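You operate a simulated robot arm through the tools that you are given. There is no shell and no other tool. Be economical: measure what you need, move in short steps, check, and stop when the job is done.

You are at the controls of a simulated robot arm. One attempt, no reset.

TASK
Swap the roller on the axle stand for the one in the green tray.
Fine: the red cap waits in the silver tray and goes back on; old roller into the orange tray.

The check looks at the end state, three seconds after you hand in, the way a careful person would. Anything else that was tipped, shoved, dropped, spilled or broken makes it a failure. Lids that push on must go on centred and level and be pressed home; caps that screw on are set level and turned clockwise until they are tight.

THE ROBOT
A 7-joint arm with a two-finger parallel gripper, fixed in place. Base frame: the origin is at the foot of the arm, x ahead of it, y to its left, z up; the work surface is at about z = 88. Lengths are in cm, angles in degrees, forces in N, time in s.
With the tool pointing down near the work surface it reaches from about 24 to 68 cm from the base axis. Its first joint turns from -66.0 to 66.0 degrees. Payload 2.4 kg.
The TCP is the grasp point between the finger pads, 3 cm short of the fingertips. In the tool frame z runs along the fingers and y along their closing line. Largest opening 9.4 cm; finger width 2.8, thickness 1; the body of the gripper, 5 by 9.6 cm, starts 5.5 cm behind the TCP.
Orientation is told as [roll, pitch, yaw] about the base's x, y, z axes, in that order, counted from this pose: with the fingers straight down and closing along the base's y, the tool's x points along the base's -x, its y along +y and its z along -z.

THE INTERFACE
- The arm moves only by the tool nudge_tool. Its argument "motion" is a list of rows, each an object of numbers (a shift or turn left out is 0, a gripper value left out holds the last): "tx", "ty", "tz": the shift along the base's x, y, z in units of 300 mm (1.0 is 300 mm); "rx", "ry", "rz": the turn, a rotation vector about the base's x, y, z in units of 60 degrees (1.0 is 60 degrees); "fingers": the opening, from 0 (shut) to 1 (fully open). In form: [{"tx": .., "ty": .., "tz": .., "rx": .., "ry": .., "rz": .., "fingers": ..}, ...]. A call has 1 to 12 rows; each row is the pose to reach, as a shift and turn from the pose commanded when the call began. A call with a number of a shift or a turn outside -1 to 1 is refused whole. Each row takes 0.2 s and may step no farther than 5 cm and 8.6 degrees from the row before; otherwise, or with a gripper value out of range, the whole call is refused. A pose out of reach is approached as far as the arm can. The call stops where the force on the tool passes 40 N (or 10 N more than at its start, if that is more) or the arm is blocked; 0.2 s more then pass. Each finger travels about 15.3 cm/s and halts on what it meets, pressing with about 38 N; the grip force reading is that of the motor and also rises with nothing between the fingers. The clock runs only during rows and for 0.2 s after the last one: add rows that repeat a pose to give the fingers time. It gives the time, the measured TCP pose, the force on the tool (base axes), the opening and the grip force at its end, in the units of the frame above (readings bear some noise), with the torque about the TCP (base axes, N m) and any sound that the robot's microphone picked up, and new pictures: "show" is both (left out), scene, wrist or none.
- Cameras (640 x 400 px; columns grow to the right, rows downward): "scene" is fixed at [2.51, 46.21, 144.98]; the picture's right is [-0.86, -0.51, 0.00], its down [-0.27, 0.45, -0.85] and it looks along [0.43, -0.73, -0.52] (base axes); focal length 289 px, centre (320, 200). "wrist" rides on the gripper at [7.6, 1.4, -10.3] in the tool frame; the picture's right is [-0.18, 0.98, 0.00], its down [-0.75, -0.14, -0.64] and it looks along [-0.63, -0.12, 0.77] (tool axes); focal length 243 px, centre (320, 200). There is no depth. A picture from a camera that has moved, and an enlarged one, comes with that camera's place and axes in the base frame and with its lens.
- zoom(camera, box): a new picture of the part [left, top, right, bottom] of that camera's present view, enlarged. The clock stands still meanwhile.
- hand_in(): hands the job in; it is judged then, once.

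Go step by step. Nothing tells you positions but the pictures and the camera data: compare them with the known pose of the tool, close in by small moves and look again before you grip or let go. The budget is 120 turns and 200 pictures, counting those below and the enlarged ones. Unless the task says otherwise, let go and move clear before handing in, and close with one line.

The tools are called after "Emit:" by a JSON object that holds its "name" and its "arguments". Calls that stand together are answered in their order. nudge_tool: Moves the arm, as the interface text tells. Its arguments: {"type":"object","properties":{"motion":{"type":"array","items":{"type":"object","properties":{"tx":{"type":"number"},"ty":{"type":"number"},"tz":{"type":"number"},"rx":{"type":"number"},"ry":{"type":"number"},"rz":{"type":"number"},"fingers":{"type":"number"}}}},"show":{"type":"string","enum":["both","scene","wrist","none"]}},"required":["motion"]} The other tools are called the same way: zoom (camera, box) takes an enlarged picture of a part of a camera's view; hand_in () hands the job in.

At the start:

```text
time_s: 0.0
ee_pos: [37.02, -10.62, 128.54]
orientation: [0.0, 0.0, 0.0]
ft_force: [-0.8, 0.6, -0.5]
wrist_torque: [0.0, 0.03, 0.02]
width: 9.39
gripper_force: 0.1
```

scene: 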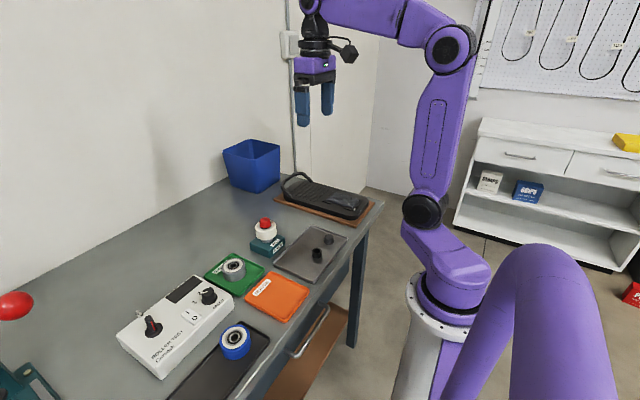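
wrist: 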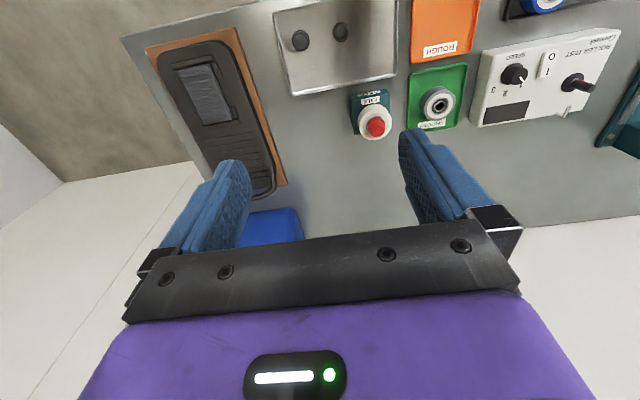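

I see the axle stand (white roller with a red cap), a green tray with the new roller, an orange tray, and a silver tray with two dark items. I'll zoom in before moving.

Emit:
{"name": "zoom", "arguments": {"camera": "scene", "box": [190, 200, 370, 312]}}

Emit:
{"name": "zoom", "arguments": {"camera": "wrist", "box": [270, 0, 510, 150]}}

```text
3.56 times, centred on (280, 256) of scene
camera zoom: at [2.51, 46.21, 144.98], right [-0.86, -0.51, 0.0], down [-0.27, 0.45, -0.85], along [0.43, -0.73, -0.52], focal length 1027 px, centre (462, 1)
```

zoom: 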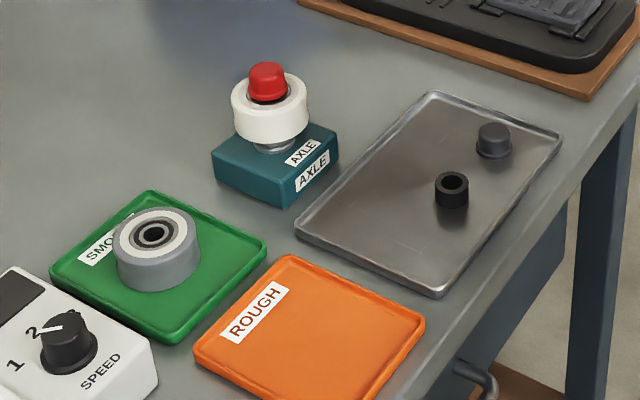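

```text
2.67 times, centred on (390, 75) of wrist
camera zoom: at [29.42, -9.25, 138.84], right [0.18, 0.98, 0.0], down [0.75, -0.14, 0.64], along [0.63, -0.12, -0.77], focal length 647 px, centre (133, 533)
```

zoom: 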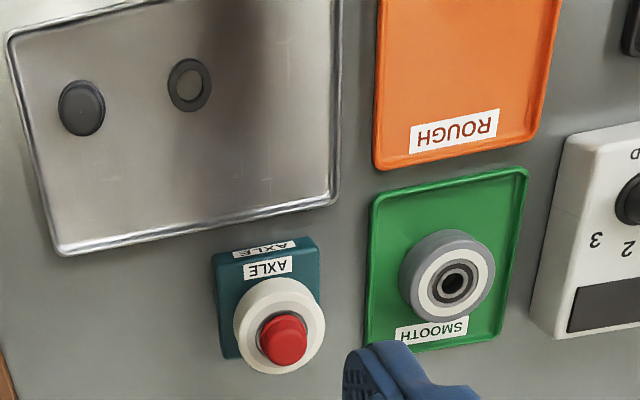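

The cap sits on the axle at about (48, -3, 98). I'm moving above it for a closer look.

Emit:
{"name": "nudge_tool", "arguments": {"motion": [{"tx": 0.06, "ty": 0.04, "tz": -0.11}, {"tx": 0.12, "ty": 0.08, "tz": -0.22}, {"tx": 0.18, "ty": 0.12, "tz": -0.33}, {"tx": 0.24, "ty": 0.16, "tz": -0.43}, {"tx": 0.3, "ty": 0.2, "tz": -0.53}, {"tx": 0.36, "ty": 0.25, "tz": -0.62}]}}

```text
time_s: 1.4
ee_pos: [47.73, -3.1, 109.81]
orientation: [0.0, 0.0, 0.0]
ft_force: [-0.8, 0.2, 0.2]
wrist_torque: [0.02, 0.02, 0.01]
width: 9.39
gripper_force: 0.1
camera wrist: at [40.18, -1.83, 120.18], right [0.19, 0.98, 0.0], down [0.75, -0.14, 0.64], along [0.63, -0.12, -0.77], focal length 243 px, centre (320, 200)
```

scene: 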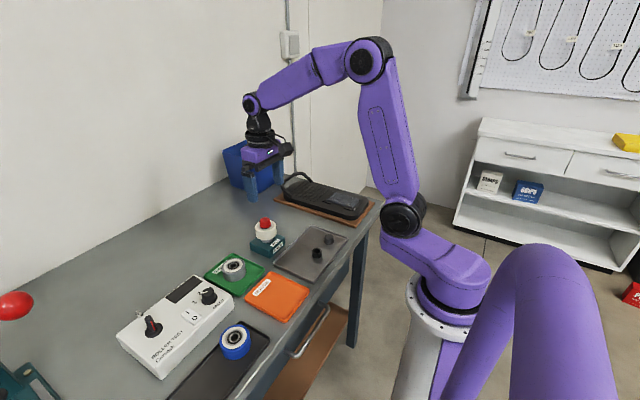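
wrist: 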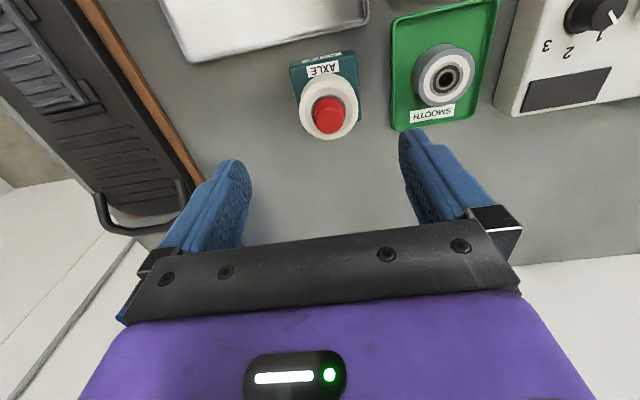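

The cap top is at about (48.2, -2.6, 97). I'll zoom in to see the details.

Emit:
{"name": "zoom", "arguments": {"camera": "wrist", "box": [270, 40, 400, 150]}}

Emit:
{"name": "zoom", "arguments": {"camera": "scene", "box": [240, 205, 300, 265]}}

Emit:
{"name": "zoom", "arguments": {"camera": "scene", "box": [200, 240, 270, 300]}}

```text
3.64 times, centred on (335, 95) of wrist
camera zoom: at [40.18, -1.83, 120.18], right [0.19, 0.98, 0.0], down [0.75, -0.14, 0.64], along [0.63, -0.12, -0.77], focal length 882 px, centre (266, 582)
```

zoom: 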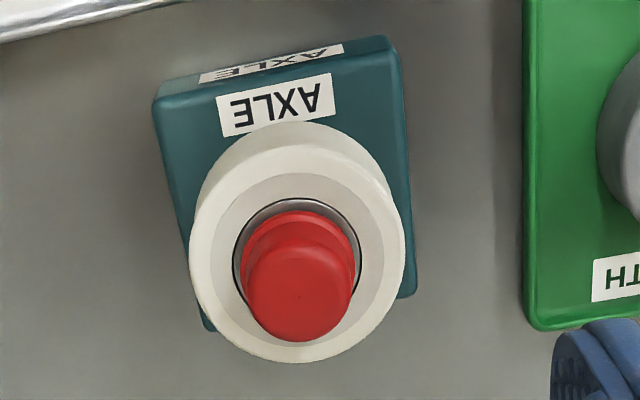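

```text
6.67 times, centred on (270, 235) of scene
camera zoom: at [2.52, 46.21, 144.98], right [-0.86, -0.51, 0.0], down [-0.27, 0.45, -0.85], along [0.43, -0.73, -0.52], focal length 1926 px, centre (653, -33)
```

zoom: 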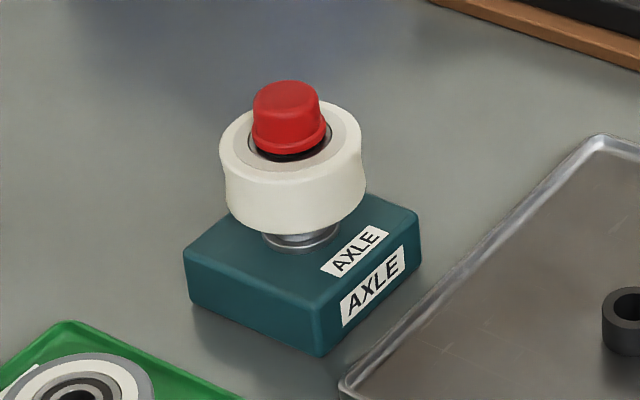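

```text
6.67 times, centred on (235, 270) of scene
camera zoom: at [2.52, 46.21, 144.98], right [-0.86, -0.51, 0.0], down [-0.27, 0.45, -0.85], along [0.43, -0.73, -0.52], focal length 1926 px, centre (887, -267)
```

zoom: 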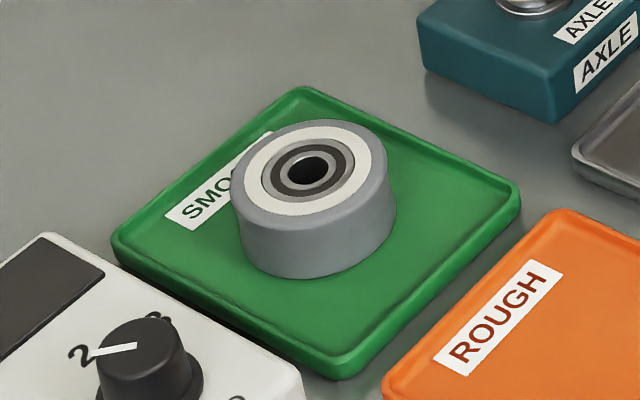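

The cap is a smooth push-on type with a flange. I'll centre over it and lower to z≈103, keeping the fingertips above the cap.

Emit:
{"name": "nudge_tool", "arguments": {"motion": [{"tx": 0.02, "ty": 0.02, "tz": -0.11}, {"tx": 0.022, "ty": 0.0235, "tz": -0.22}, {"tx": 0.022, "ty": 0.0235, "tz": -0.22}]}}

```text
time_s: 2.2
ee_pos: [48.21, -2.47, 103.3]
orientation: [0.0, 0.0, 0.0]
ft_force: [-0.8, -0.2, 0.0]
wrist_torque: [0.01, -0.02, 0.05]
width: 9.41
gripper_force: 0.0
camera wrist: at [40.71, -1.11, 113.69], right [0.18, 0.98, 0.0], down [0.75, -0.14, 0.64], along [0.63, -0.12, -0.77], focal length 243 px, centre (320, 200)
```

scene: 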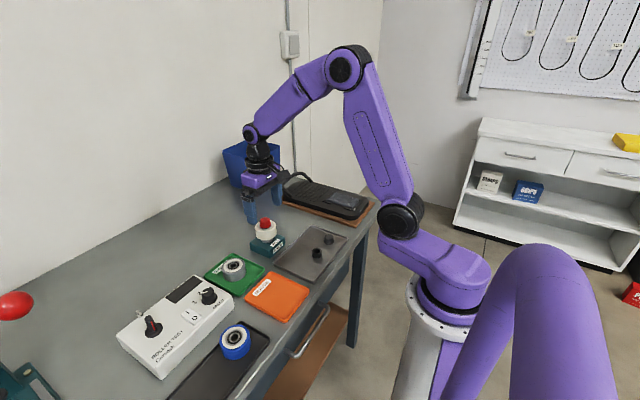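
wrist: 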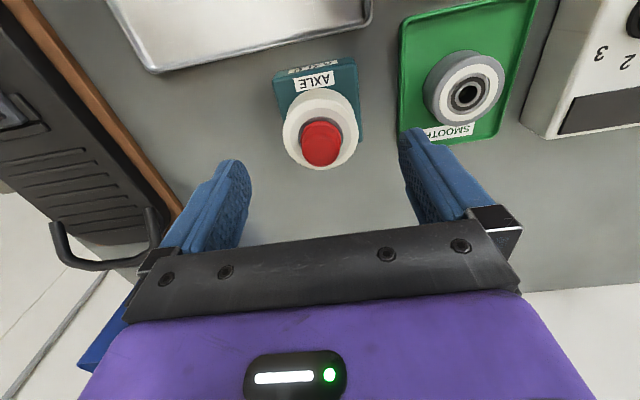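

The tool is nearly over the cap, so I'll zoom in to centre it.

Emit:
{"name": "zoom", "arguments": {"camera": "wrist", "box": [270, 60, 370, 180]}}

Emit:
{"name": "zoom", "arguments": {"camera": "scene", "box": [230, 170, 300, 260]}}

```text
3.33 times, centred on (320, 120) of wrist
camera zoom: at [40.71, -1.11, 113.69], right [0.18, 0.98, 0.0], down [0.75, -0.14, 0.64], along [0.63, -0.12, -0.77], focal length 809 px, centre (320, 467)
```

zoom: 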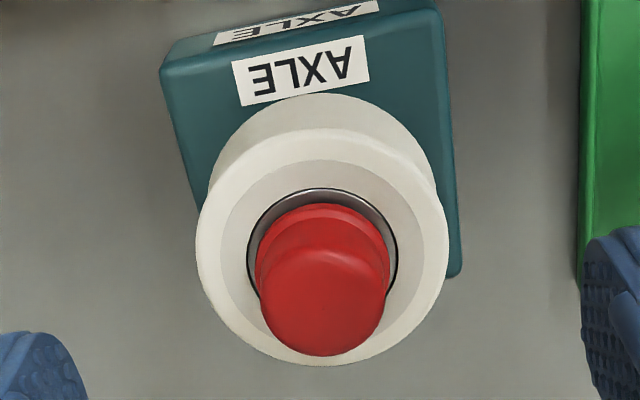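

```text
4.44 times, centred on (265, 215) of scene
camera zoom: at [2.51, 46.21, 144.98], right [-0.86, -0.51, 0.0], down [-0.27, 0.45, -0.85], along [0.43, -0.73, -0.52], focal length 1284 px, centre (564, 133)
```

zoom: 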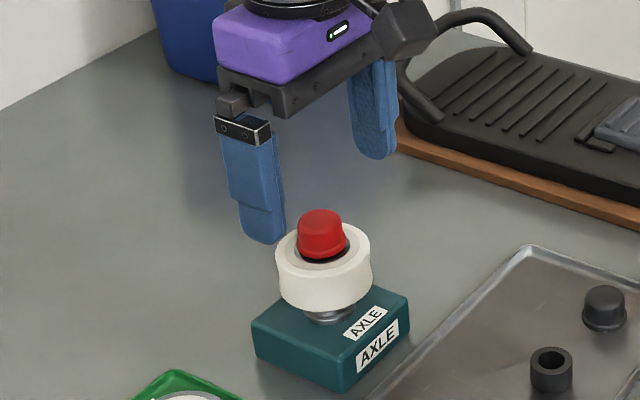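

Combining the views puts the cap top at (49.0, -2.7, 98.0) and the roller top at about z = 95.2. I'm lowering so the fingers straddle the cap, still open.

Emit:
{"name": "nudge_tool", "arguments": {"motion": [{"tx": 0.0267, "ty": -0.007, "tz": 0}, {"tx": 0.0267, "ty": -0.007, "tz": -0.07, "fingers": 0.6}, {"tx": 0.0267, "ty": -0.007, "tz": -0.133, "fingers": 0.45}, {"tx": 0.0267, "ty": -0.007, "tz": -0.133, "fingers": 0.45}]}}

Emit:
{"name": "zoom", "arguments": {"camera": "scene", "box": [230, 180, 300, 260]}}

```text
time_s: 3.2
ee_pos: [49.31, -2.67, 99.31]
orientation: [0.0, 0.1, 0.0]
ft_force: [0.3, 0.0, 0.1]
wrist_torque: [0.02, 0.01, -0.01]
width: 4.24
gripper_force: 0.0
camera wrist: at [41.67, -1.41, 109.66], right [0.18, 0.98, 0.0], down [0.75, -0.14, 0.64], along [0.63, -0.12, -0.77], focal length 243 px, centre (320, 200)
```

scene: 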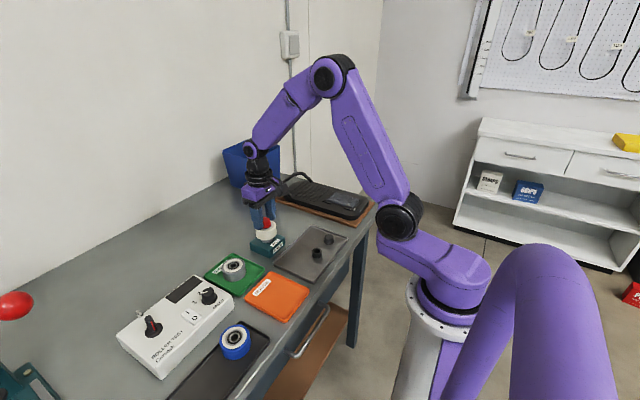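
wrist: 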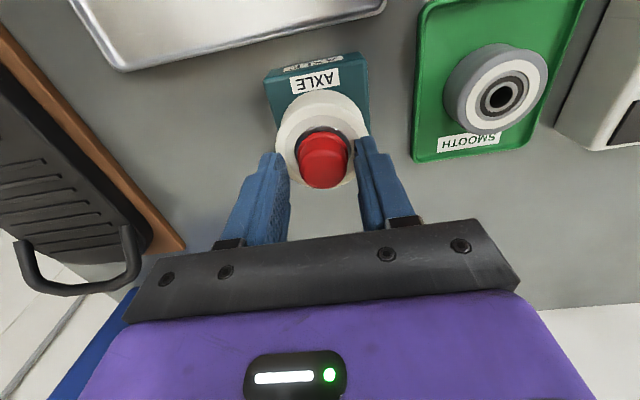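

```text
5.00 times, centred on (265, 220) of scene
camera zoom: at [2.51, 46.21, 144.98], right [-0.86, -0.51, 0.0], down [-0.27, 0.45, -0.85], along [0.43, -0.73, -0.52], focal length 1445 px, centre (595, 100)
```

zoom: 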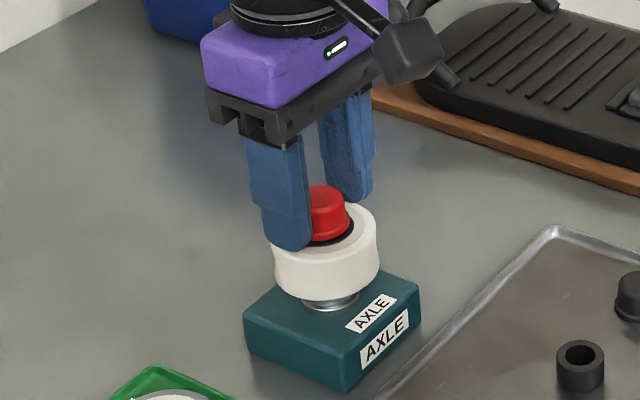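

The fingers straddle the cap. I'll shift 0.2 cm back in x, lower 0.3 cm and close.

Emit:
{"name": "nudge_tool", "arguments": {"motion": [{"tx": -0.007, "ty": 0.001, "tz": -0.01, "fingers": 0.45}, {"tx": -0.007, "ty": 0.001, "tz": -0.01, "fingers": 0.3}, {"tx": -0.007, "ty": 0.001, "tz": -0.01, "fingers": 0.2}, {"tx": -0.007, "ty": 0.001, "tz": -0.01, "fingers": 0.2}], "show": "wrist"}}

Emit:
{"name": "zoom", "arguments": {"camera": "scene", "box": [230, 180, 300, 260]}}

```text
time_s: 4.2
ee_pos: [49.15, -2.58, 99.14]
orientation: [0.0, -0.2, -0.1]
ft_force: [-1.6, 9.0, 24.3]
wrist_torque: [0.13, 0.14, 0.0]
width: 3.07
gripper_force: 10.9
camera wrist: at [41.5, -1.27, 109.4], right [0.18, 0.98, 0.0], down [0.75, -0.14, 0.64], along [0.63, -0.12, -0.76], focal length 243 px, centre (320, 200)
```

wrist: 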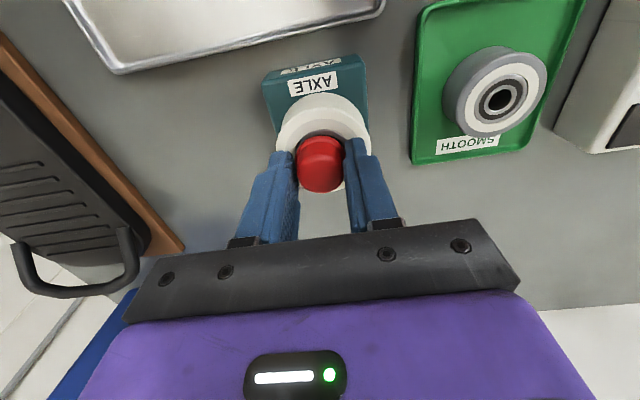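

```text
5.00 times, centred on (265, 220) of scene
camera zoom: at [2.47, 46.24, 144.97], right [-0.86, -0.51, 0.0], down [-0.27, 0.45, -0.85], along [0.43, -0.73, -0.52], focal length 1445 px, centre (595, 100)
```

zoom: 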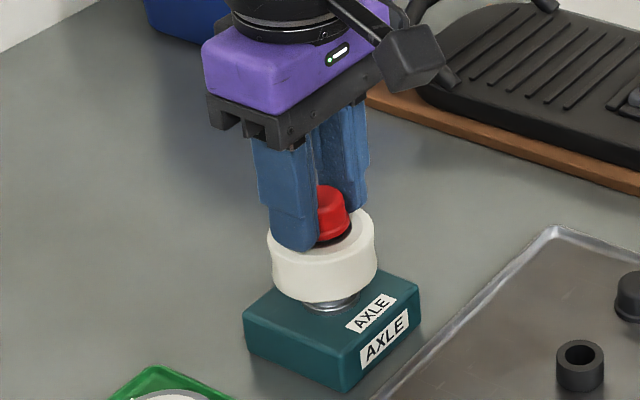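

There's 24 N upward, so the fingertips are resting on the roller rim. I'll open, rise 0.5 cm and check the roller.

Emit:
{"name": "nudge_tool", "arguments": {"motion": [{"tz": 0, "fingers": 0.42}, {"tz": 0.017, "fingers": 0.42}, {"tz": 0.017, "fingers": 0.42}], "show": "wrist"}}

Emit:
{"name": "zoom", "arguments": {"camera": "scene", "box": [230, 180, 300, 260]}}

Emit:
{"name": "zoom", "arguments": {"camera": "wrist", "box": [250, 70, 390, 210]}}

```text
time_s: 5.0
ee_pos: [49.03, -2.76, 99.61]
orientation: [0.1, 0.2, 0.0]
ft_force: [-0.3, -0.2, 0.1]
wrist_torque: [-0.03, -0.02, 0.03]
width: 3.94
gripper_force: 0.0
camera wrist: at [41.45, -1.42, 109.84], right [0.19, 0.98, 0.0], down [0.76, -0.14, 0.64], along [0.63, -0.12, -0.77], focal length 243 px, centre (320, 200)
```

wrist: 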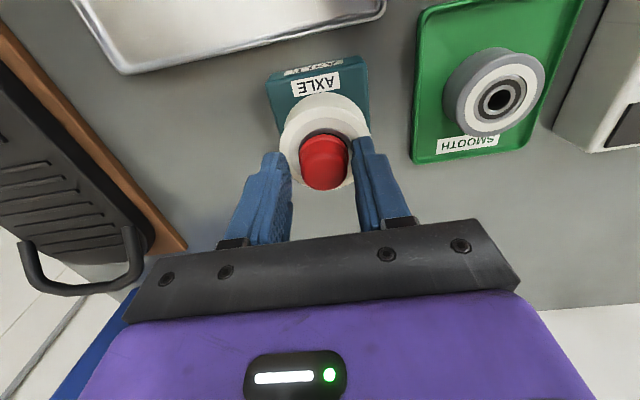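

```text
5.00 times, centred on (265, 220) of scene
camera zoom: at [2.51, 46.21, 144.98], right [-0.86, -0.51, 0.0], down [-0.27, 0.45, -0.85], along [0.43, -0.73, -0.52], focal length 1445 px, centre (595, 100)
```

zoom: 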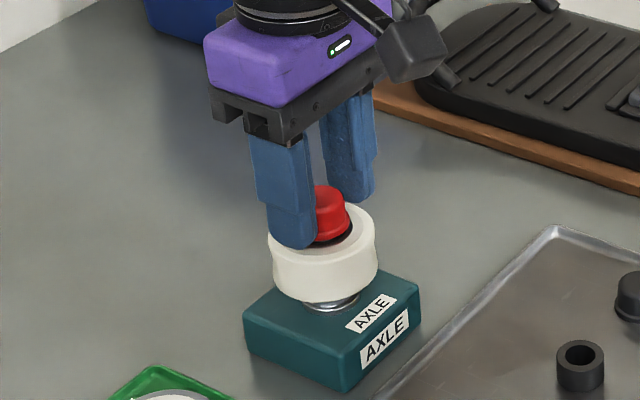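

```text
2.86 times, centred on (320, 140) of wrist
camera zoom: at [41.45, -1.42, 109.84], right [0.19, 0.98, 0.0], down [0.76, -0.14, 0.64], along [0.63, -0.12, -0.77], focal length 693 px, centre (320, 371)
```

zoom: 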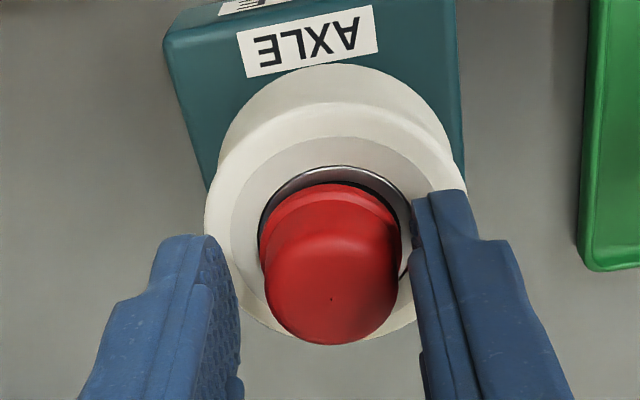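

Nothing was disturbed. I'll close on the cap at this greater height.

Emit:
{"name": "nudge_tool", "arguments": {"motion": [{"ty": 0.003, "fingers": 0.35}, {"ty": 0.003, "fingers": 0.27}, {"ty": 0.003, "fingers": 0.2}, {"ty": 0.003, "fingers": 0.2}], "show": "none"}}

Emit:
{"name": "zoom", "arguments": {"camera": "wrist", "box": [250, 70, 390, 210]}}

Emit:
{"name": "zoom", "arguments": {"camera": "scene", "box": [230, 180, 300, 260]}}

```text
time_s: 6.0
ee_pos: [49.06, -2.55, 99.58]
orientation: [0.0, 0.1, 0.0]
ft_force: [-1.7, 9.4, -5.2]
wrist_torque: [0.21, 0.06, -0.02]
width: 2.78
gripper_force: 37.8
```

```text
2.86 times, centred on (320, 140) of wrist
camera zoom: at [41.49, -1.19, 109.88], right [0.18, 0.98, 0.0], down [0.75, -0.14, 0.64], along [0.63, -0.12, -0.77], focal length 693 px, centre (320, 371)
```

zoom: 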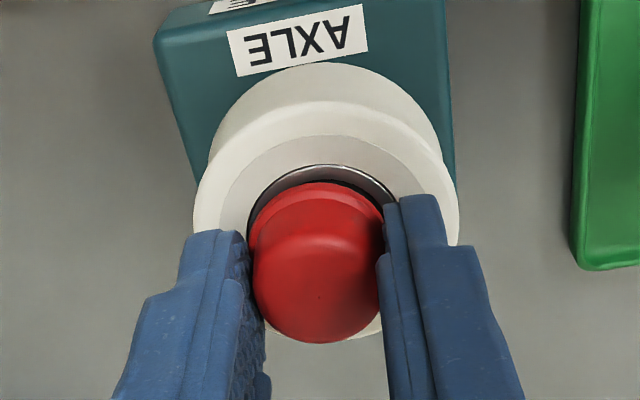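

```text
5.00 times, centred on (265, 220) of scene
camera zoom: at [2.52, 46.23, 144.97], right [-0.86, -0.51, 0.0], down [-0.27, 0.45, -0.85], along [0.43, -0.73, -0.52], focal length 1445 px, centre (595, 100)
```

zoom: 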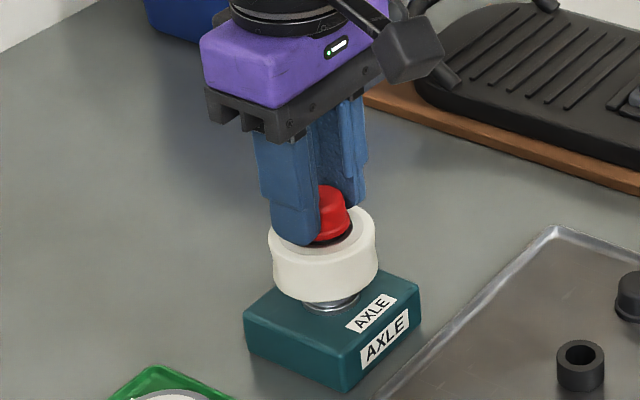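

The cap is gripped (width 2.78) with a small side force in +y. I'll ease that off and try pulling straight up.

Emit:
{"name": "nudge_tool", "arguments": {"motion": [{"ty": 0.005, "tz": 0}, {"ty": 0.005, "tz": 0.01}, {"ty": 0.005, "tz": 0.02}, {"ty": 0.005, "tz": 0.03}], "show": "none"}}

Emit:
{"name": "zoom", "arguments": {"camera": "scene", "box": [230, 180, 300, 260]}}

```text
time_s: 7.0
ee_pos: [49.07, -2.34, 100.39]
orientation: [0.0, -0.1, 0.0]
ft_force: [0.2, 0.2, -0.1]
wrist_torque: [0.0, 0.01, 0.0]
width: 2.83
gripper_force: 37.9
```

```text
5.00 times, centred on (265, 220) of scene
camera zoom: at [2.51, 46.21, 144.98], right [-0.86, -0.51, 0.0], down [-0.27, 0.45, -0.85], along [0.43, -0.73, -0.52], focal length 1445 px, centre (595, 100)
```

zoom: 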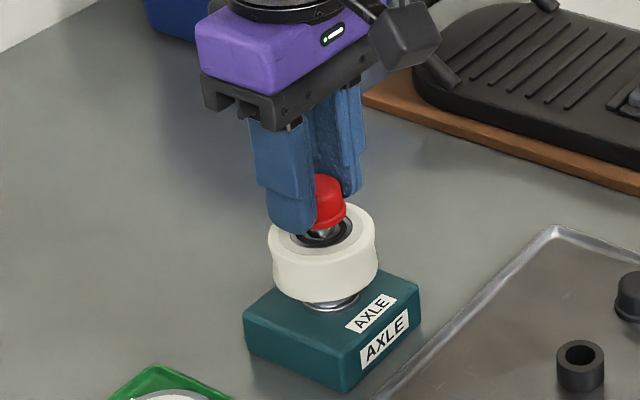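

The cap pulled off cleanly. The silver tray spans about x 30–43, y -18 to 3, with small parts near (34.8, -7) and (34.3, -13), so I'll carry the cap to about (38, -0.5).

Emit:
{"name": "nudge_tool", "arguments": {"motion": [{"tz": 0.1}, {"tz": 0.18}, {"tx": -0.1, "ty": 0.02, "tz": 0.19}, {"tx": -0.22, "ty": 0.04, "tz": 0.19}, {"tx": -0.33, "ty": 0.06, "tz": 0.15}, {"tx": -0.367, "ty": 0.06, "tz": 0.03}, {"tx": -0.367, "ty": 0.06, "tz": -0.08}, {"tx": -0.367, "ty": 0.06, "tz": -0.13}, {"tx": -0.367, "ty": 0.06, "tz": -0.13}]}}

Emit:
{"name": "zoom", "arguments": {"camera": "scene", "box": [250, 190, 350, 290]}}

```text
time_s: 9.0
ee_pos: [37.88, -0.61, 96.54]
orientation: [0.0, 0.1, 0.0]
ft_force: [-0.4, -0.6, -0.2]
wrist_torque: [0.0, -0.02, 0.02]
width: 2.83
gripper_force: 38.1
camera wrist: at [30.29, 0.77, 106.86], right [0.18, 0.98, 0.0], down [0.75, -0.14, 0.64], along [0.63, -0.12, -0.77], focal length 243 px, centre (320, 200)
```

scene: 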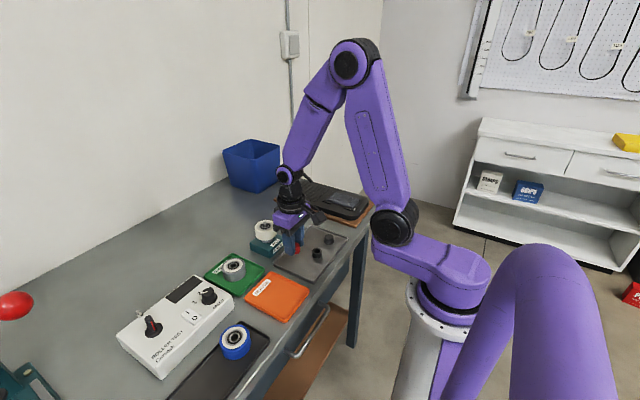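
wrist: 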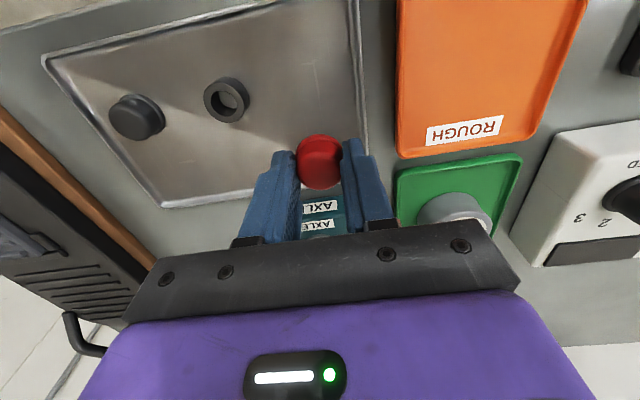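

```text
4.00 times, centred on (300, 240) of scene
camera zoom: at [2.51, 46.21, 144.98], right [-0.86, -0.51, 0.0], down [-0.27, 0.45, -0.85], along [0.43, -0.73, -0.52], focal length 1156 px, centre (400, 40)
```

zoom: 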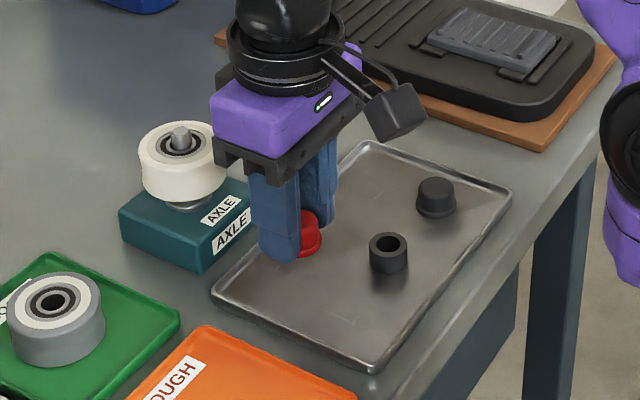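

The cap hangs over the silver tray with clear space around it. I'll shift slightly inward and lower it gently.

Emit:
{"name": "nudge_tool", "arguments": {"motion": [{"tx": -0.03, "ty": -0.04, "tz": -0.05}, {"tx": -0.03, "ty": -0.04, "tz": -0.1}, {"tx": -0.03, "ty": -0.04, "tz": -0.11}, {"tx": -0.03, "ty": -0.04, "tz": -0.12}, {"tx": -0.03, "ty": -0.04, "tz": -0.12}], "show": "none"}}

Emit:
{"name": "zoom", "arguments": {"camera": "scene", "box": [270, 200, 350, 280]}}

```text
time_s: 10.2
ee_pos: [37.31, -1.69, 92.89]
orientation: [0.0, 0.1, 0.0]
ft_force: [0.2, 0.0, 0.6]
wrist_torque: [0.06, 0.02, -0.01]
width: 2.81
gripper_force: 37.9
```

```text
5.00 times, centred on (310, 240) of scene
camera zoom: at [2.51, 46.21, 144.98], right [-0.86, -0.51, 0.0], down [-0.27, 0.45, -0.85], along [0.43, -0.73, -0.52], focal length 1445 px, centre (370, 0)
```

zoom: 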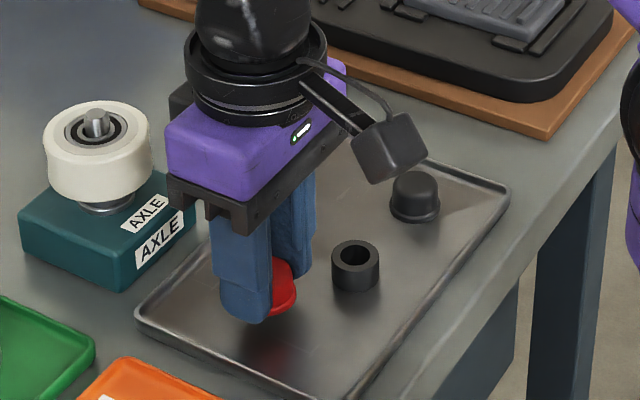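

The cap is still just above the tray, so I'll lower in small steps until it touches.

Emit:
{"name": "nudge_tool", "arguments": {"motion": [{"tz": -0.006}, {"tz": -0.012}, {"tz": -0.018}, {"tz": -0.018}], "show": "none"}}

Emit:
{"name": "zoom", "arguments": {"camera": "scene", "box": [270, 200, 350, 280]}}

```text
time_s: 11.2
ee_pos: [37.2, -1.75, 92.37]
orientation: [0.0, 0.0, 0.0]
ft_force: [-0.4, 0.5, -0.1]
wrist_torque: [0.01, 0.03, -0.01]
width: 2.83
gripper_force: 38.3
```

```text
5.00 times, centred on (310, 240) of scene
camera zoom: at [2.51, 46.21, 144.98], right [-0.86, -0.51, 0.0], down [-0.27, 0.45, -0.85], along [0.43, -0.73, -0.52], focal length 1445 px, centre (370, 0)
```

zoom: 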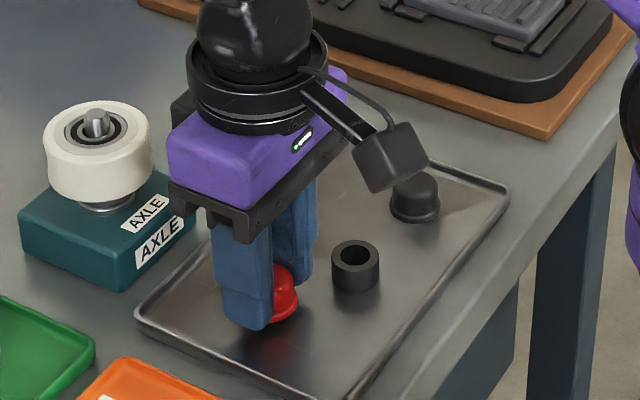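

Emit:
{"name": "nudge_tool", "arguments": {"motion": [{"tz": -0.005}, {"tz": -0.01}, {"tz": -0.015}, {"tz": -0.015}], "show": "none"}}

Emit:
{"name": "zoom", "arguments": {"camera": "wrist", "box": [240, 80, 400, 220]}}

```text
time_s: 12.2
ee_pos: [37.24, -1.65, 92.02]
orientation: [0.1, 0.0, 0.0]
ft_force: [-1.2, 0.2, -0.4]
wrist_torque: [-0.01, -0.01, 0.01]
width: 2.81
gripper_force: 37.6
```

```text
2.86 times, centred on (320, 150) of wrist
camera zoom: at [29.62, -0.38, 102.38], right [0.18, 0.98, 0.0], down [0.75, -0.14, 0.64], along [0.63, -0.12, -0.77], focal length 693 px, centre (320, 343)
```

zoom: 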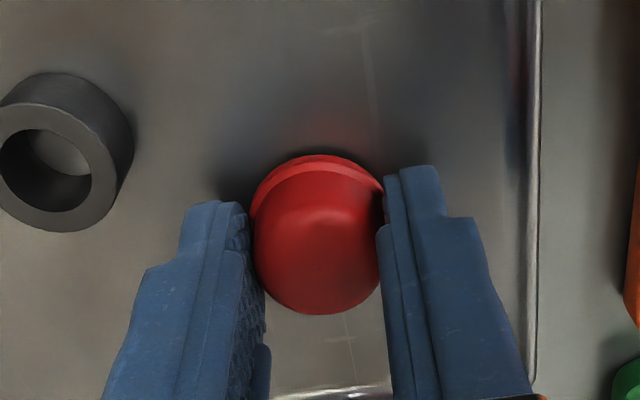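

No contact yet, so I'll keep lowering.

Emit:
{"name": "nudge_tool", "arguments": {"motion": [{"tz": -0.004}, {"tz": -0.008}, {"tz": -0.011}, {"tz": -0.011}], "show": "none"}}

Emit:
{"name": "zoom", "arguments": {"camera": "scene", "box": [280, 210, 340, 270]}}

```text
time_s: 13.2
ee_pos: [37.13, -1.74, 91.6]
orientation: [0.0, -0.1, -0.1]
ft_force: [-3.6, -5.2, 27.4]
wrist_torque: [-0.24, 0.19, -0.01]
width: 2.82
gripper_force: 38.0
```

```text
6.67 times, centred on (310, 240) of scene
camera zoom: at [2.47, 46.21, 144.98], right [-0.86, -0.51, 0.0], down [-0.27, 0.45, -0.85], along [0.43, -0.73, -0.52], focal length 1926 px, centre (387, -67)
```

zoom: 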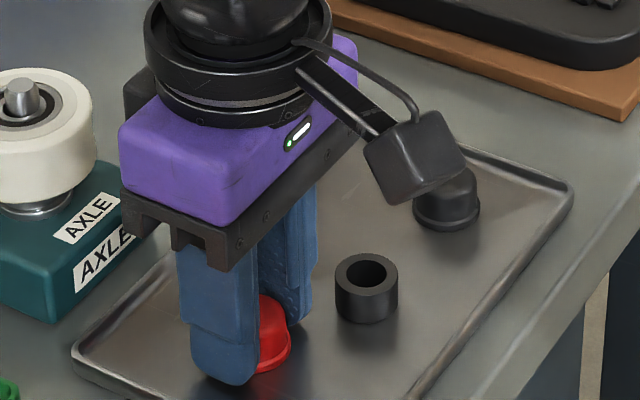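

The cap is on the tray. I'll relieve the force, open and lift away.

Emit:
{"name": "nudge_tool", "arguments": {"motion": [{"tz": 0.003}, {"tz": 0.003, "fingers": 0.4}, {"tz": 0.003, "fingers": 0.48}, {"tz": 0.01, "fingers": 0.48}, {"tz": 0.12, "fingers": 0.48}, {"tz": 0.25, "fingers": 0.48}, {"tz": 0.38, "fingers": 0.6}]}}

Emit:
{"name": "zoom", "arguments": {"camera": "scene", "box": [230, 190, 350, 290]}}

Emit:
{"name": "zoom", "arguments": {"camera": "wrist", "box": [200, 40, 440, 220]}}

```text
time_s: 14.8
ee_pos: [36.78, -1.78, 102.84]
orientation: [0.1, 0.2, -0.2]
ft_force: [-0.4, -1.0, -0.1]
wrist_torque: [0.03, 0.0, -0.02]
width: 5.65
gripper_force: 0.1
camera wrist: at [29.21, -0.39, 113.18], right [0.19, 0.98, 0.0], down [0.75, -0.14, 0.64], along [0.63, -0.12, -0.77], focal length 243 px, centre (320, 200)
```

scene: 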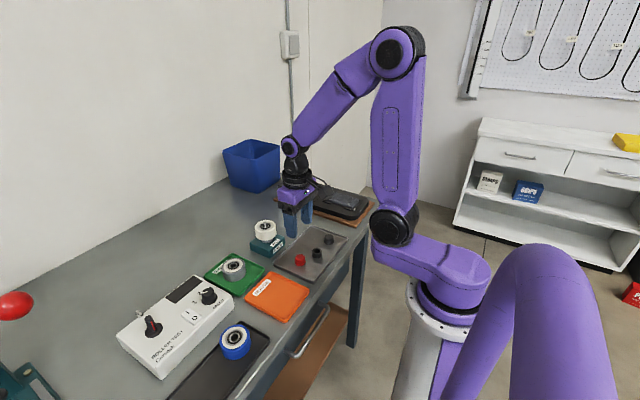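
wrist: 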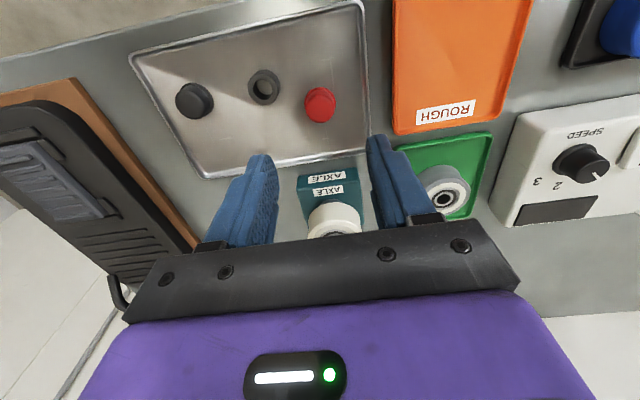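

```text
4.00 times, centred on (290, 240) of scene
camera zoom: at [2.51, 46.21, 144.98], right [-0.86, -0.51, 0.0], down [-0.27, 0.45, -0.85], along [0.43, -0.73, -0.52], focal length 1156 px, centre (440, 40)
```

zoom: 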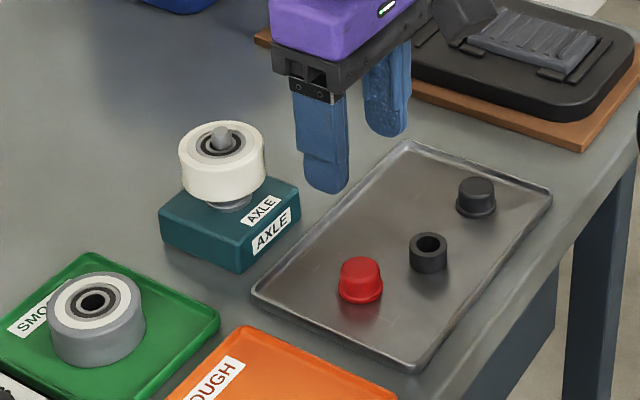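

```text
2.22 times, centred on (320, 130) of wrist
camera zoom: at [29.21, -0.39, 113.18], right [0.19, 0.98, 0.0], down [0.75, -0.14, 0.64], along [0.63, -0.12, -0.77], focal length 539 px, centre (320, 356)
```

zoom: 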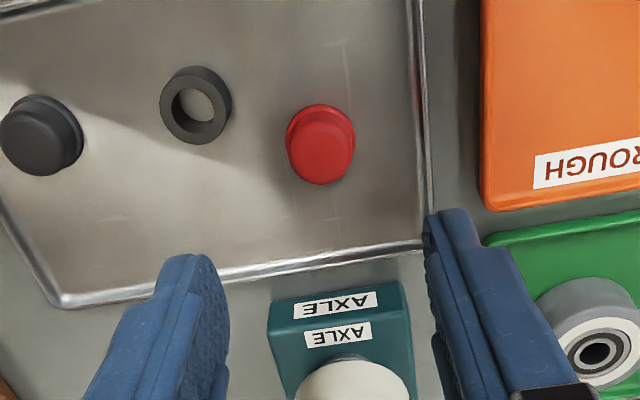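

The cap stands upright at (37.2, -1.75). Next I'll position over the old roller at (49.07, -2.4), opened wide, and look before descending.

Emit:
{"name": "nudge_tool", "arguments": {"motion": [{"tx": 0.1, "ty": -0.005, "tz": 0, "fingers": 0.85}, {"tx": 0.2, "ty": -0.01, "tz": 0, "fingers": 0.85}, {"tx": 0.3, "ty": -0.02, "tz": 0, "fingers": 0.85}, {"tx": 0.397, "ty": -0.0215, "tz": 0, "fingers": 0.85}, {"tx": 0.397, "ty": -0.0215, "tz": -0.07, "fingers": 0.85}, {"tx": 0.397, "ty": -0.0215, "tz": -0.07, "fingers": 0.85}], "show": "none"}}

Emit:
{"name": "zoom", "arguments": {"camera": "wrist", "box": [220, 60, 420, 220]}}

Emit:
{"name": "zoom", "arguments": {"camera": "scene", "box": [220, 180, 310, 270]}}

```text
time_s: 16.2
ee_pos: [48.95, -2.18, 100.82]
orientation: [0.0, 0.0, 0.1]
ft_force: [-0.2, -0.3, 0.0]
wrist_torque: [-0.02, 0.02, 0.0]
width: 7.99
gripper_force: 0.1
```

```text
2.50 times, centred on (320, 140) of wrist
camera zoom: at [41.38, -0.93, 111.23], right [0.18, 0.98, 0.0], down [0.75, -0.14, 0.64], along [0.63, -0.12, -0.77], focal length 606 px, centre (320, 350)
```

zoom: 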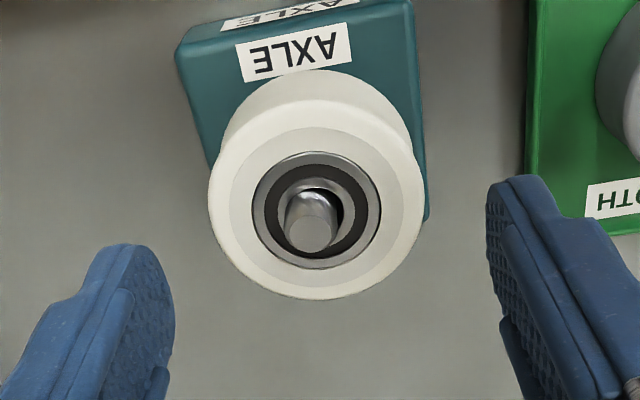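

```text
4.44 times, centred on (265, 225) of scene
camera zoom: at [2.52, 46.21, 144.98], right [-0.86, -0.51, 0.0], down [-0.27, 0.45, -0.85], along [0.43, -0.73, -0.52], focal length 1284 px, centre (564, 89)
```

zoom: 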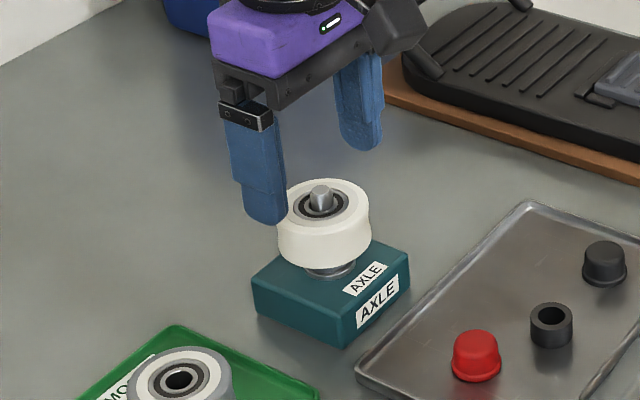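

The roller is centred between the fingers. I'll descend to its mid-height and close.

Emit:
{"name": "nudge_tool", "arguments": {"motion": [{"ty": -0.002, "tz": -0.1}, {"ty": -0.002, "tz": -0.17}, {"ty": -0.002, "tz": -0.193}, {"ty": -0.002, "tz": -0.193}], "show": "none"}}

Emit:
{"name": "zoom", "arguments": {"camera": "wrist", "box": [220, 60, 420, 220]}}

Emit:
{"name": "zoom", "arguments": {"camera": "scene", "box": [220, 180, 310, 270]}}

```text
time_s: 17.2
ee_pos: [49.09, -2.4, 95.09]
orientation: [0.0, 0.0, 0.0]
ft_force: [0.2, 0.8, 0.3]
wrist_torque: [0.03, 0.01, 0.0]
width: 7.98
gripper_force: 0.1
```

```text
2.50 times, centred on (320, 140) of wrist
camera zoom: at [41.49, -1.11, 105.38], right [0.19, 0.98, 0.0], down [0.75, -0.14, 0.64], along [0.63, -0.12, -0.77], focal length 606 px, centre (320, 350)
```

zoom: 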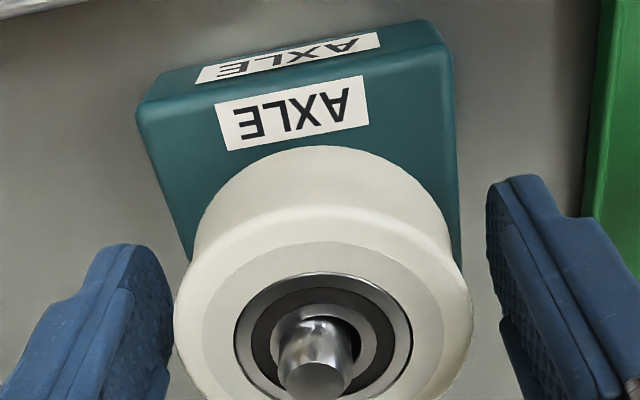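

```text
4.44 times, centred on (265, 225) of scene
camera zoom: at [2.51, 46.21, 144.98], right [-0.86, -0.51, 0.0], down [-0.27, 0.45, -0.85], along [0.43, -0.73, -0.52], focal length 1284 px, centre (564, 89)
```

zoom: 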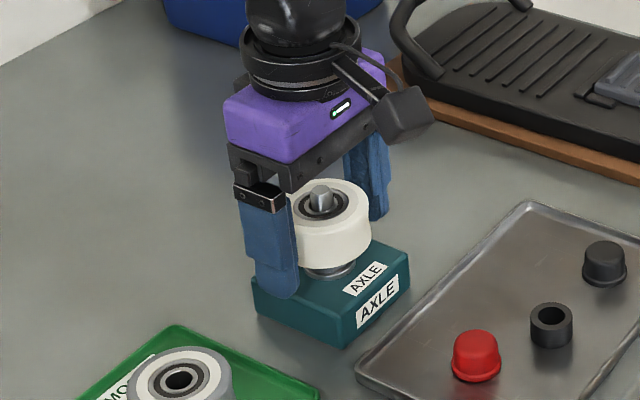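

The fingers flank the roller and stay above the block. Closing now.

Emit:
{"name": "nudge_tool", "arguments": {"motion": [{"fingers": 0.7}, {"fingers": 0.6}, {"fingers": 0.52}, {"fingers": 0.52}], "show": "none"}}

Emit:
{"name": "zoom", "arguments": {"camera": "scene", "box": [220, 180, 310, 270]}}

```text
time_s: 18.2
ee_pos: [49.08, -2.37, 95.13]
orientation: [0.0, 0.0, 0.0]
ft_force: [0.4, 0.2, 0.7]
wrist_torque: [0.0, -0.01, 0.01]
width: 5.88
gripper_force: 37.6
```

```text
4.44 times, centred on (265, 225) of scene
camera zoom: at [2.51, 46.21, 144.98], right [-0.86, -0.51, 0.0], down [-0.27, 0.45, -0.85], along [0.43, -0.73, -0.52], focal length 1284 px, centre (564, 89)
```

zoom: 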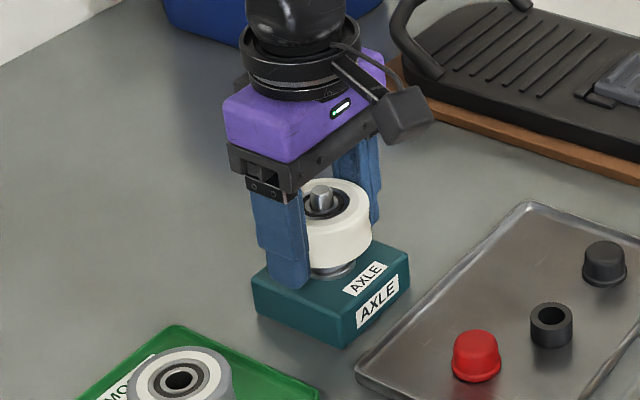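

Gripped at width 5.88 with almost no side force, so the centring is good. Lifting straight up.

Emit:
{"name": "nudge_tool", "arguments": {"motion": [{"tz": 0.02}, {"tz": 0.05}, {"tz": 0.1}, {"tz": 0.16}, {"tz": 0.24}, {"tz": 0.33}]}}

Emit:
{"name": "zoom", "arguments": {"camera": "scene", "box": [190, 150, 350, 310]}}

```text
time_s: 19.6
ee_pos: [49.2, -2.39, 105.25]
orientation: [-0.1, 0.1, -0.1]
ft_force: [1.0, -0.2, -1.4]
wrist_torque: [-0.01, 0.0, 0.02]
width: 5.89
gripper_force: 37.8
camera wrist: at [41.63, -1.01, 115.58], right [0.18, 0.98, 0.0], down [0.75, -0.14, 0.64], along [0.63, -0.12, -0.77], focal length 243 px, centre (320, 200)
```

scene: 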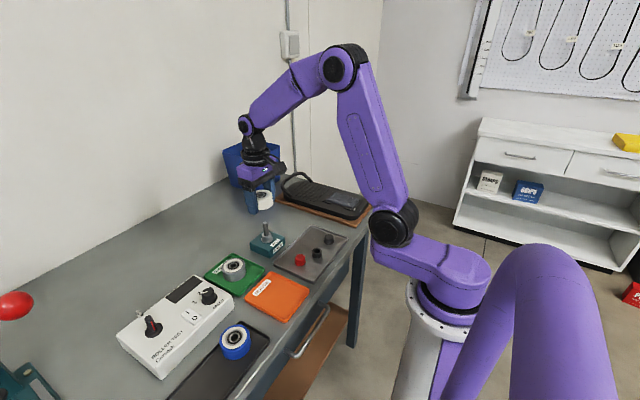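
wrist: 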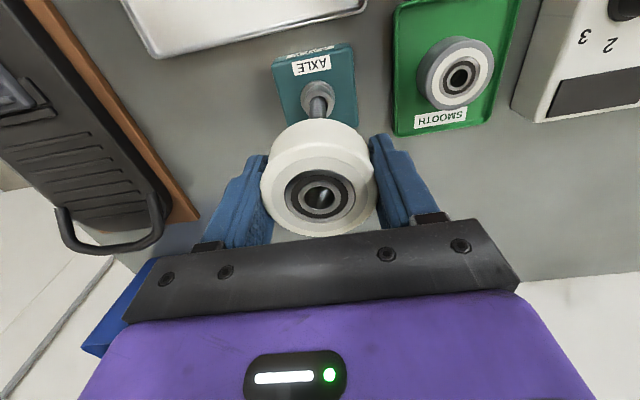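

```text
2.50 times, centred on (270, 230) of scene
camera zoom: at [2.52, 46.21, 144.98], right [-0.86, -0.51, 0.0], down [-0.27, 0.45, -0.85], along [0.43, -0.73, -0.52], focal length 722 px, centre (445, 125)
```

zoom: 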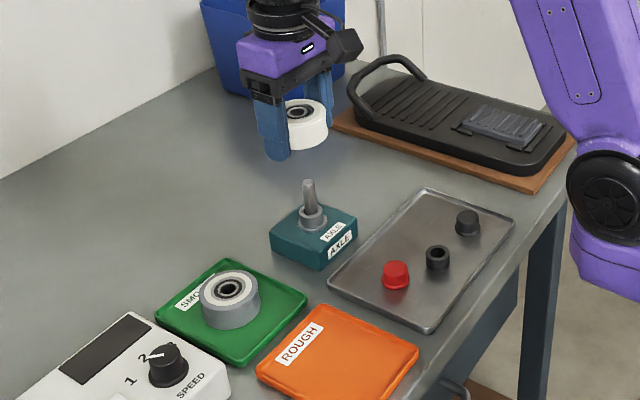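

The old roller is off the axle. I'm carrying it over the orange tray, centred at about (35.7, 10.2).

Emit:
{"name": "nudge_tool", "arguments": {"motion": [{"tx": -0.09, "ty": 0.085}, {"tx": -0.18, "ty": 0.17}, {"tx": -0.27, "ty": 0.255}, {"tx": -0.36, "ty": 0.34}, {"tx": -0.447, "ty": 0.422, "tz": -0.03}, {"tx": -0.447, "ty": 0.422, "tz": -0.16}, {"tx": -0.447, "ty": 0.422, "tz": -0.28}, {"tx": -0.447, "ty": 0.422, "tz": -0.28}]}}

Emit:
{"name": "zoom", "arguments": {"camera": "scene", "box": [220, 220, 340, 340]}}

```text
time_s: 21.4
ee_pos: [35.65, 10.41, 96.61]
orientation: [0.0, -0.1, 0.0]
ft_force: [0.6, -0.5, -0.4]
wrist_torque: [0.01, 0.03, 0.0]
width: 5.88
gripper_force: 38.0
camera wrist: at [28.12, 11.73, 107.02], right [0.18, 0.98, 0.0], down [0.75, -0.14, 0.64], along [0.63, -0.12, -0.77], focal length 243 px, centre (320, 200)
```

scene: 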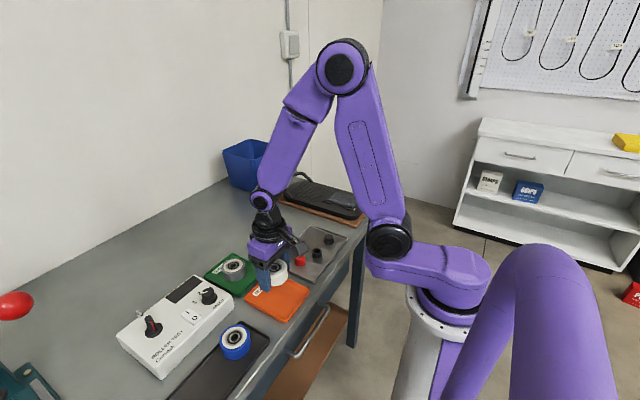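
wrist: 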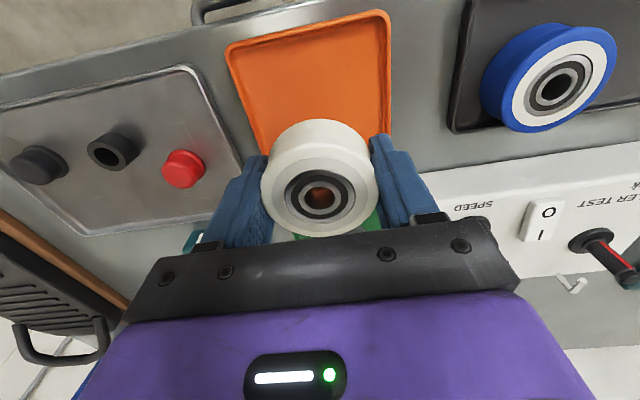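

```text
3.33 times, centred on (280, 280) of scene
camera zoom: at [2.52, 46.21, 144.98], right [-0.86, -0.51, 0.0], down [-0.27, 0.45, -0.85], along [0.43, -0.73, -0.52], focal length 963 px, centre (453, -67)
```

zoom: 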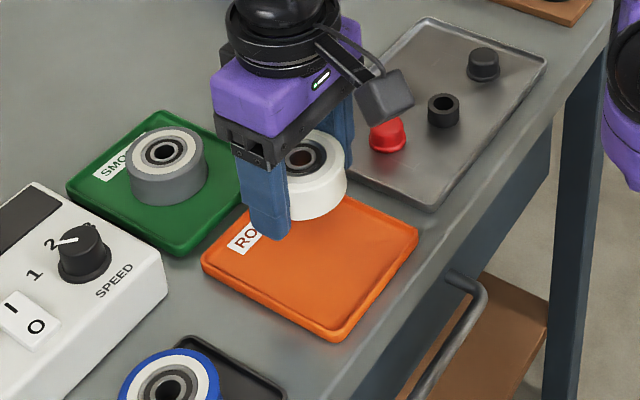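

It's centred over the orange tray. Lowering, with the last part in small steps.

Emit:
{"name": "nudge_tool", "arguments": {"motion": [{"tz": -0.08}, {"tz": -0.13}, {"tz": -0.15}, {"tz": -0.158}, {"tz": -0.158}], "show": "none"}}

Emit:
{"name": "zoom", "arguments": {"camera": "scene", "box": [235, 235, 315, 315]}}

```text
time_s: 22.6
ee_pos: [35.68, 10.29, 91.89]
orientation: [0.0, 0.0, 0.0]
ft_force: [0.9, -0.6, -0.5]
wrist_torque: [-0.01, 0.02, -0.02]
width: 5.87
gripper_force: 37.8
```

```text
5.00 times, centred on (275, 275) of scene
camera zoom: at [2.52, 46.21, 144.98], right [-0.86, -0.51, 0.0], down [-0.27, 0.45, -0.85], along [0.43, -0.73, -0.52], focal length 1445 px, centre (545, -175)
```

zoom: 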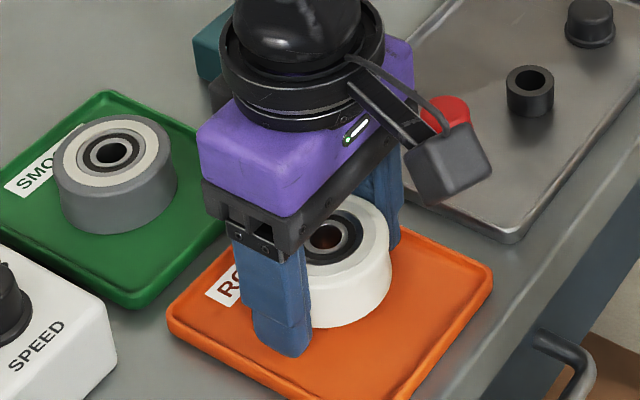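

Emit:
{"name": "nudge_tool", "arguments": {"motion": [{"tz": -0.005}, {"tz": -0.01}, {"tz": -0.015}, {"tz": -0.02}, {"tz": -0.02}], "show": "none"}}

Emit:
{"name": "zoom", "arguments": {"camera": "scene", "box": [245, 245, 305, 305]}}

```text
time_s: 23.6
ee_pos: [35.7, 10.31, 91.47]
orientation: [0.0, 0.0, 0.0]
ft_force: [-3.9, -1.2, 10.6]
wrist_torque: [-0.03, -0.05, -0.09]
width: 5.88
gripper_force: 38.0
stopped in row 4: the force on the tool passed its limit at 50 N (the readings are from after the stop); the commanded pose is now the measured one
```

```text
6.67 times, centred on (275, 275) of scene
camera zoom: at [2.49, 46.2, 144.99], right [-0.86, -0.51, 0.0], down [-0.27, 0.45, -0.85], along [0.43, -0.73, -0.52], focal length 1926 px, centre (620, -300)
```

zoom: 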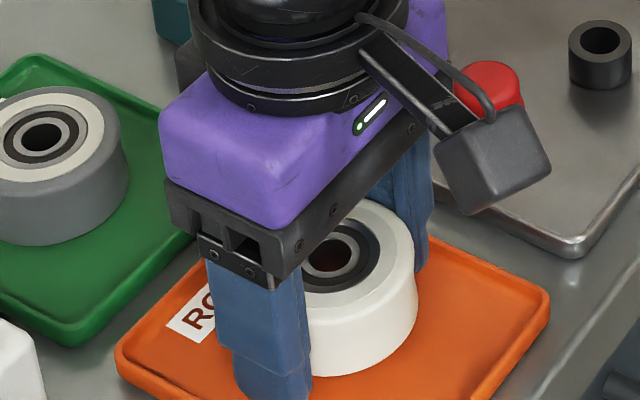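

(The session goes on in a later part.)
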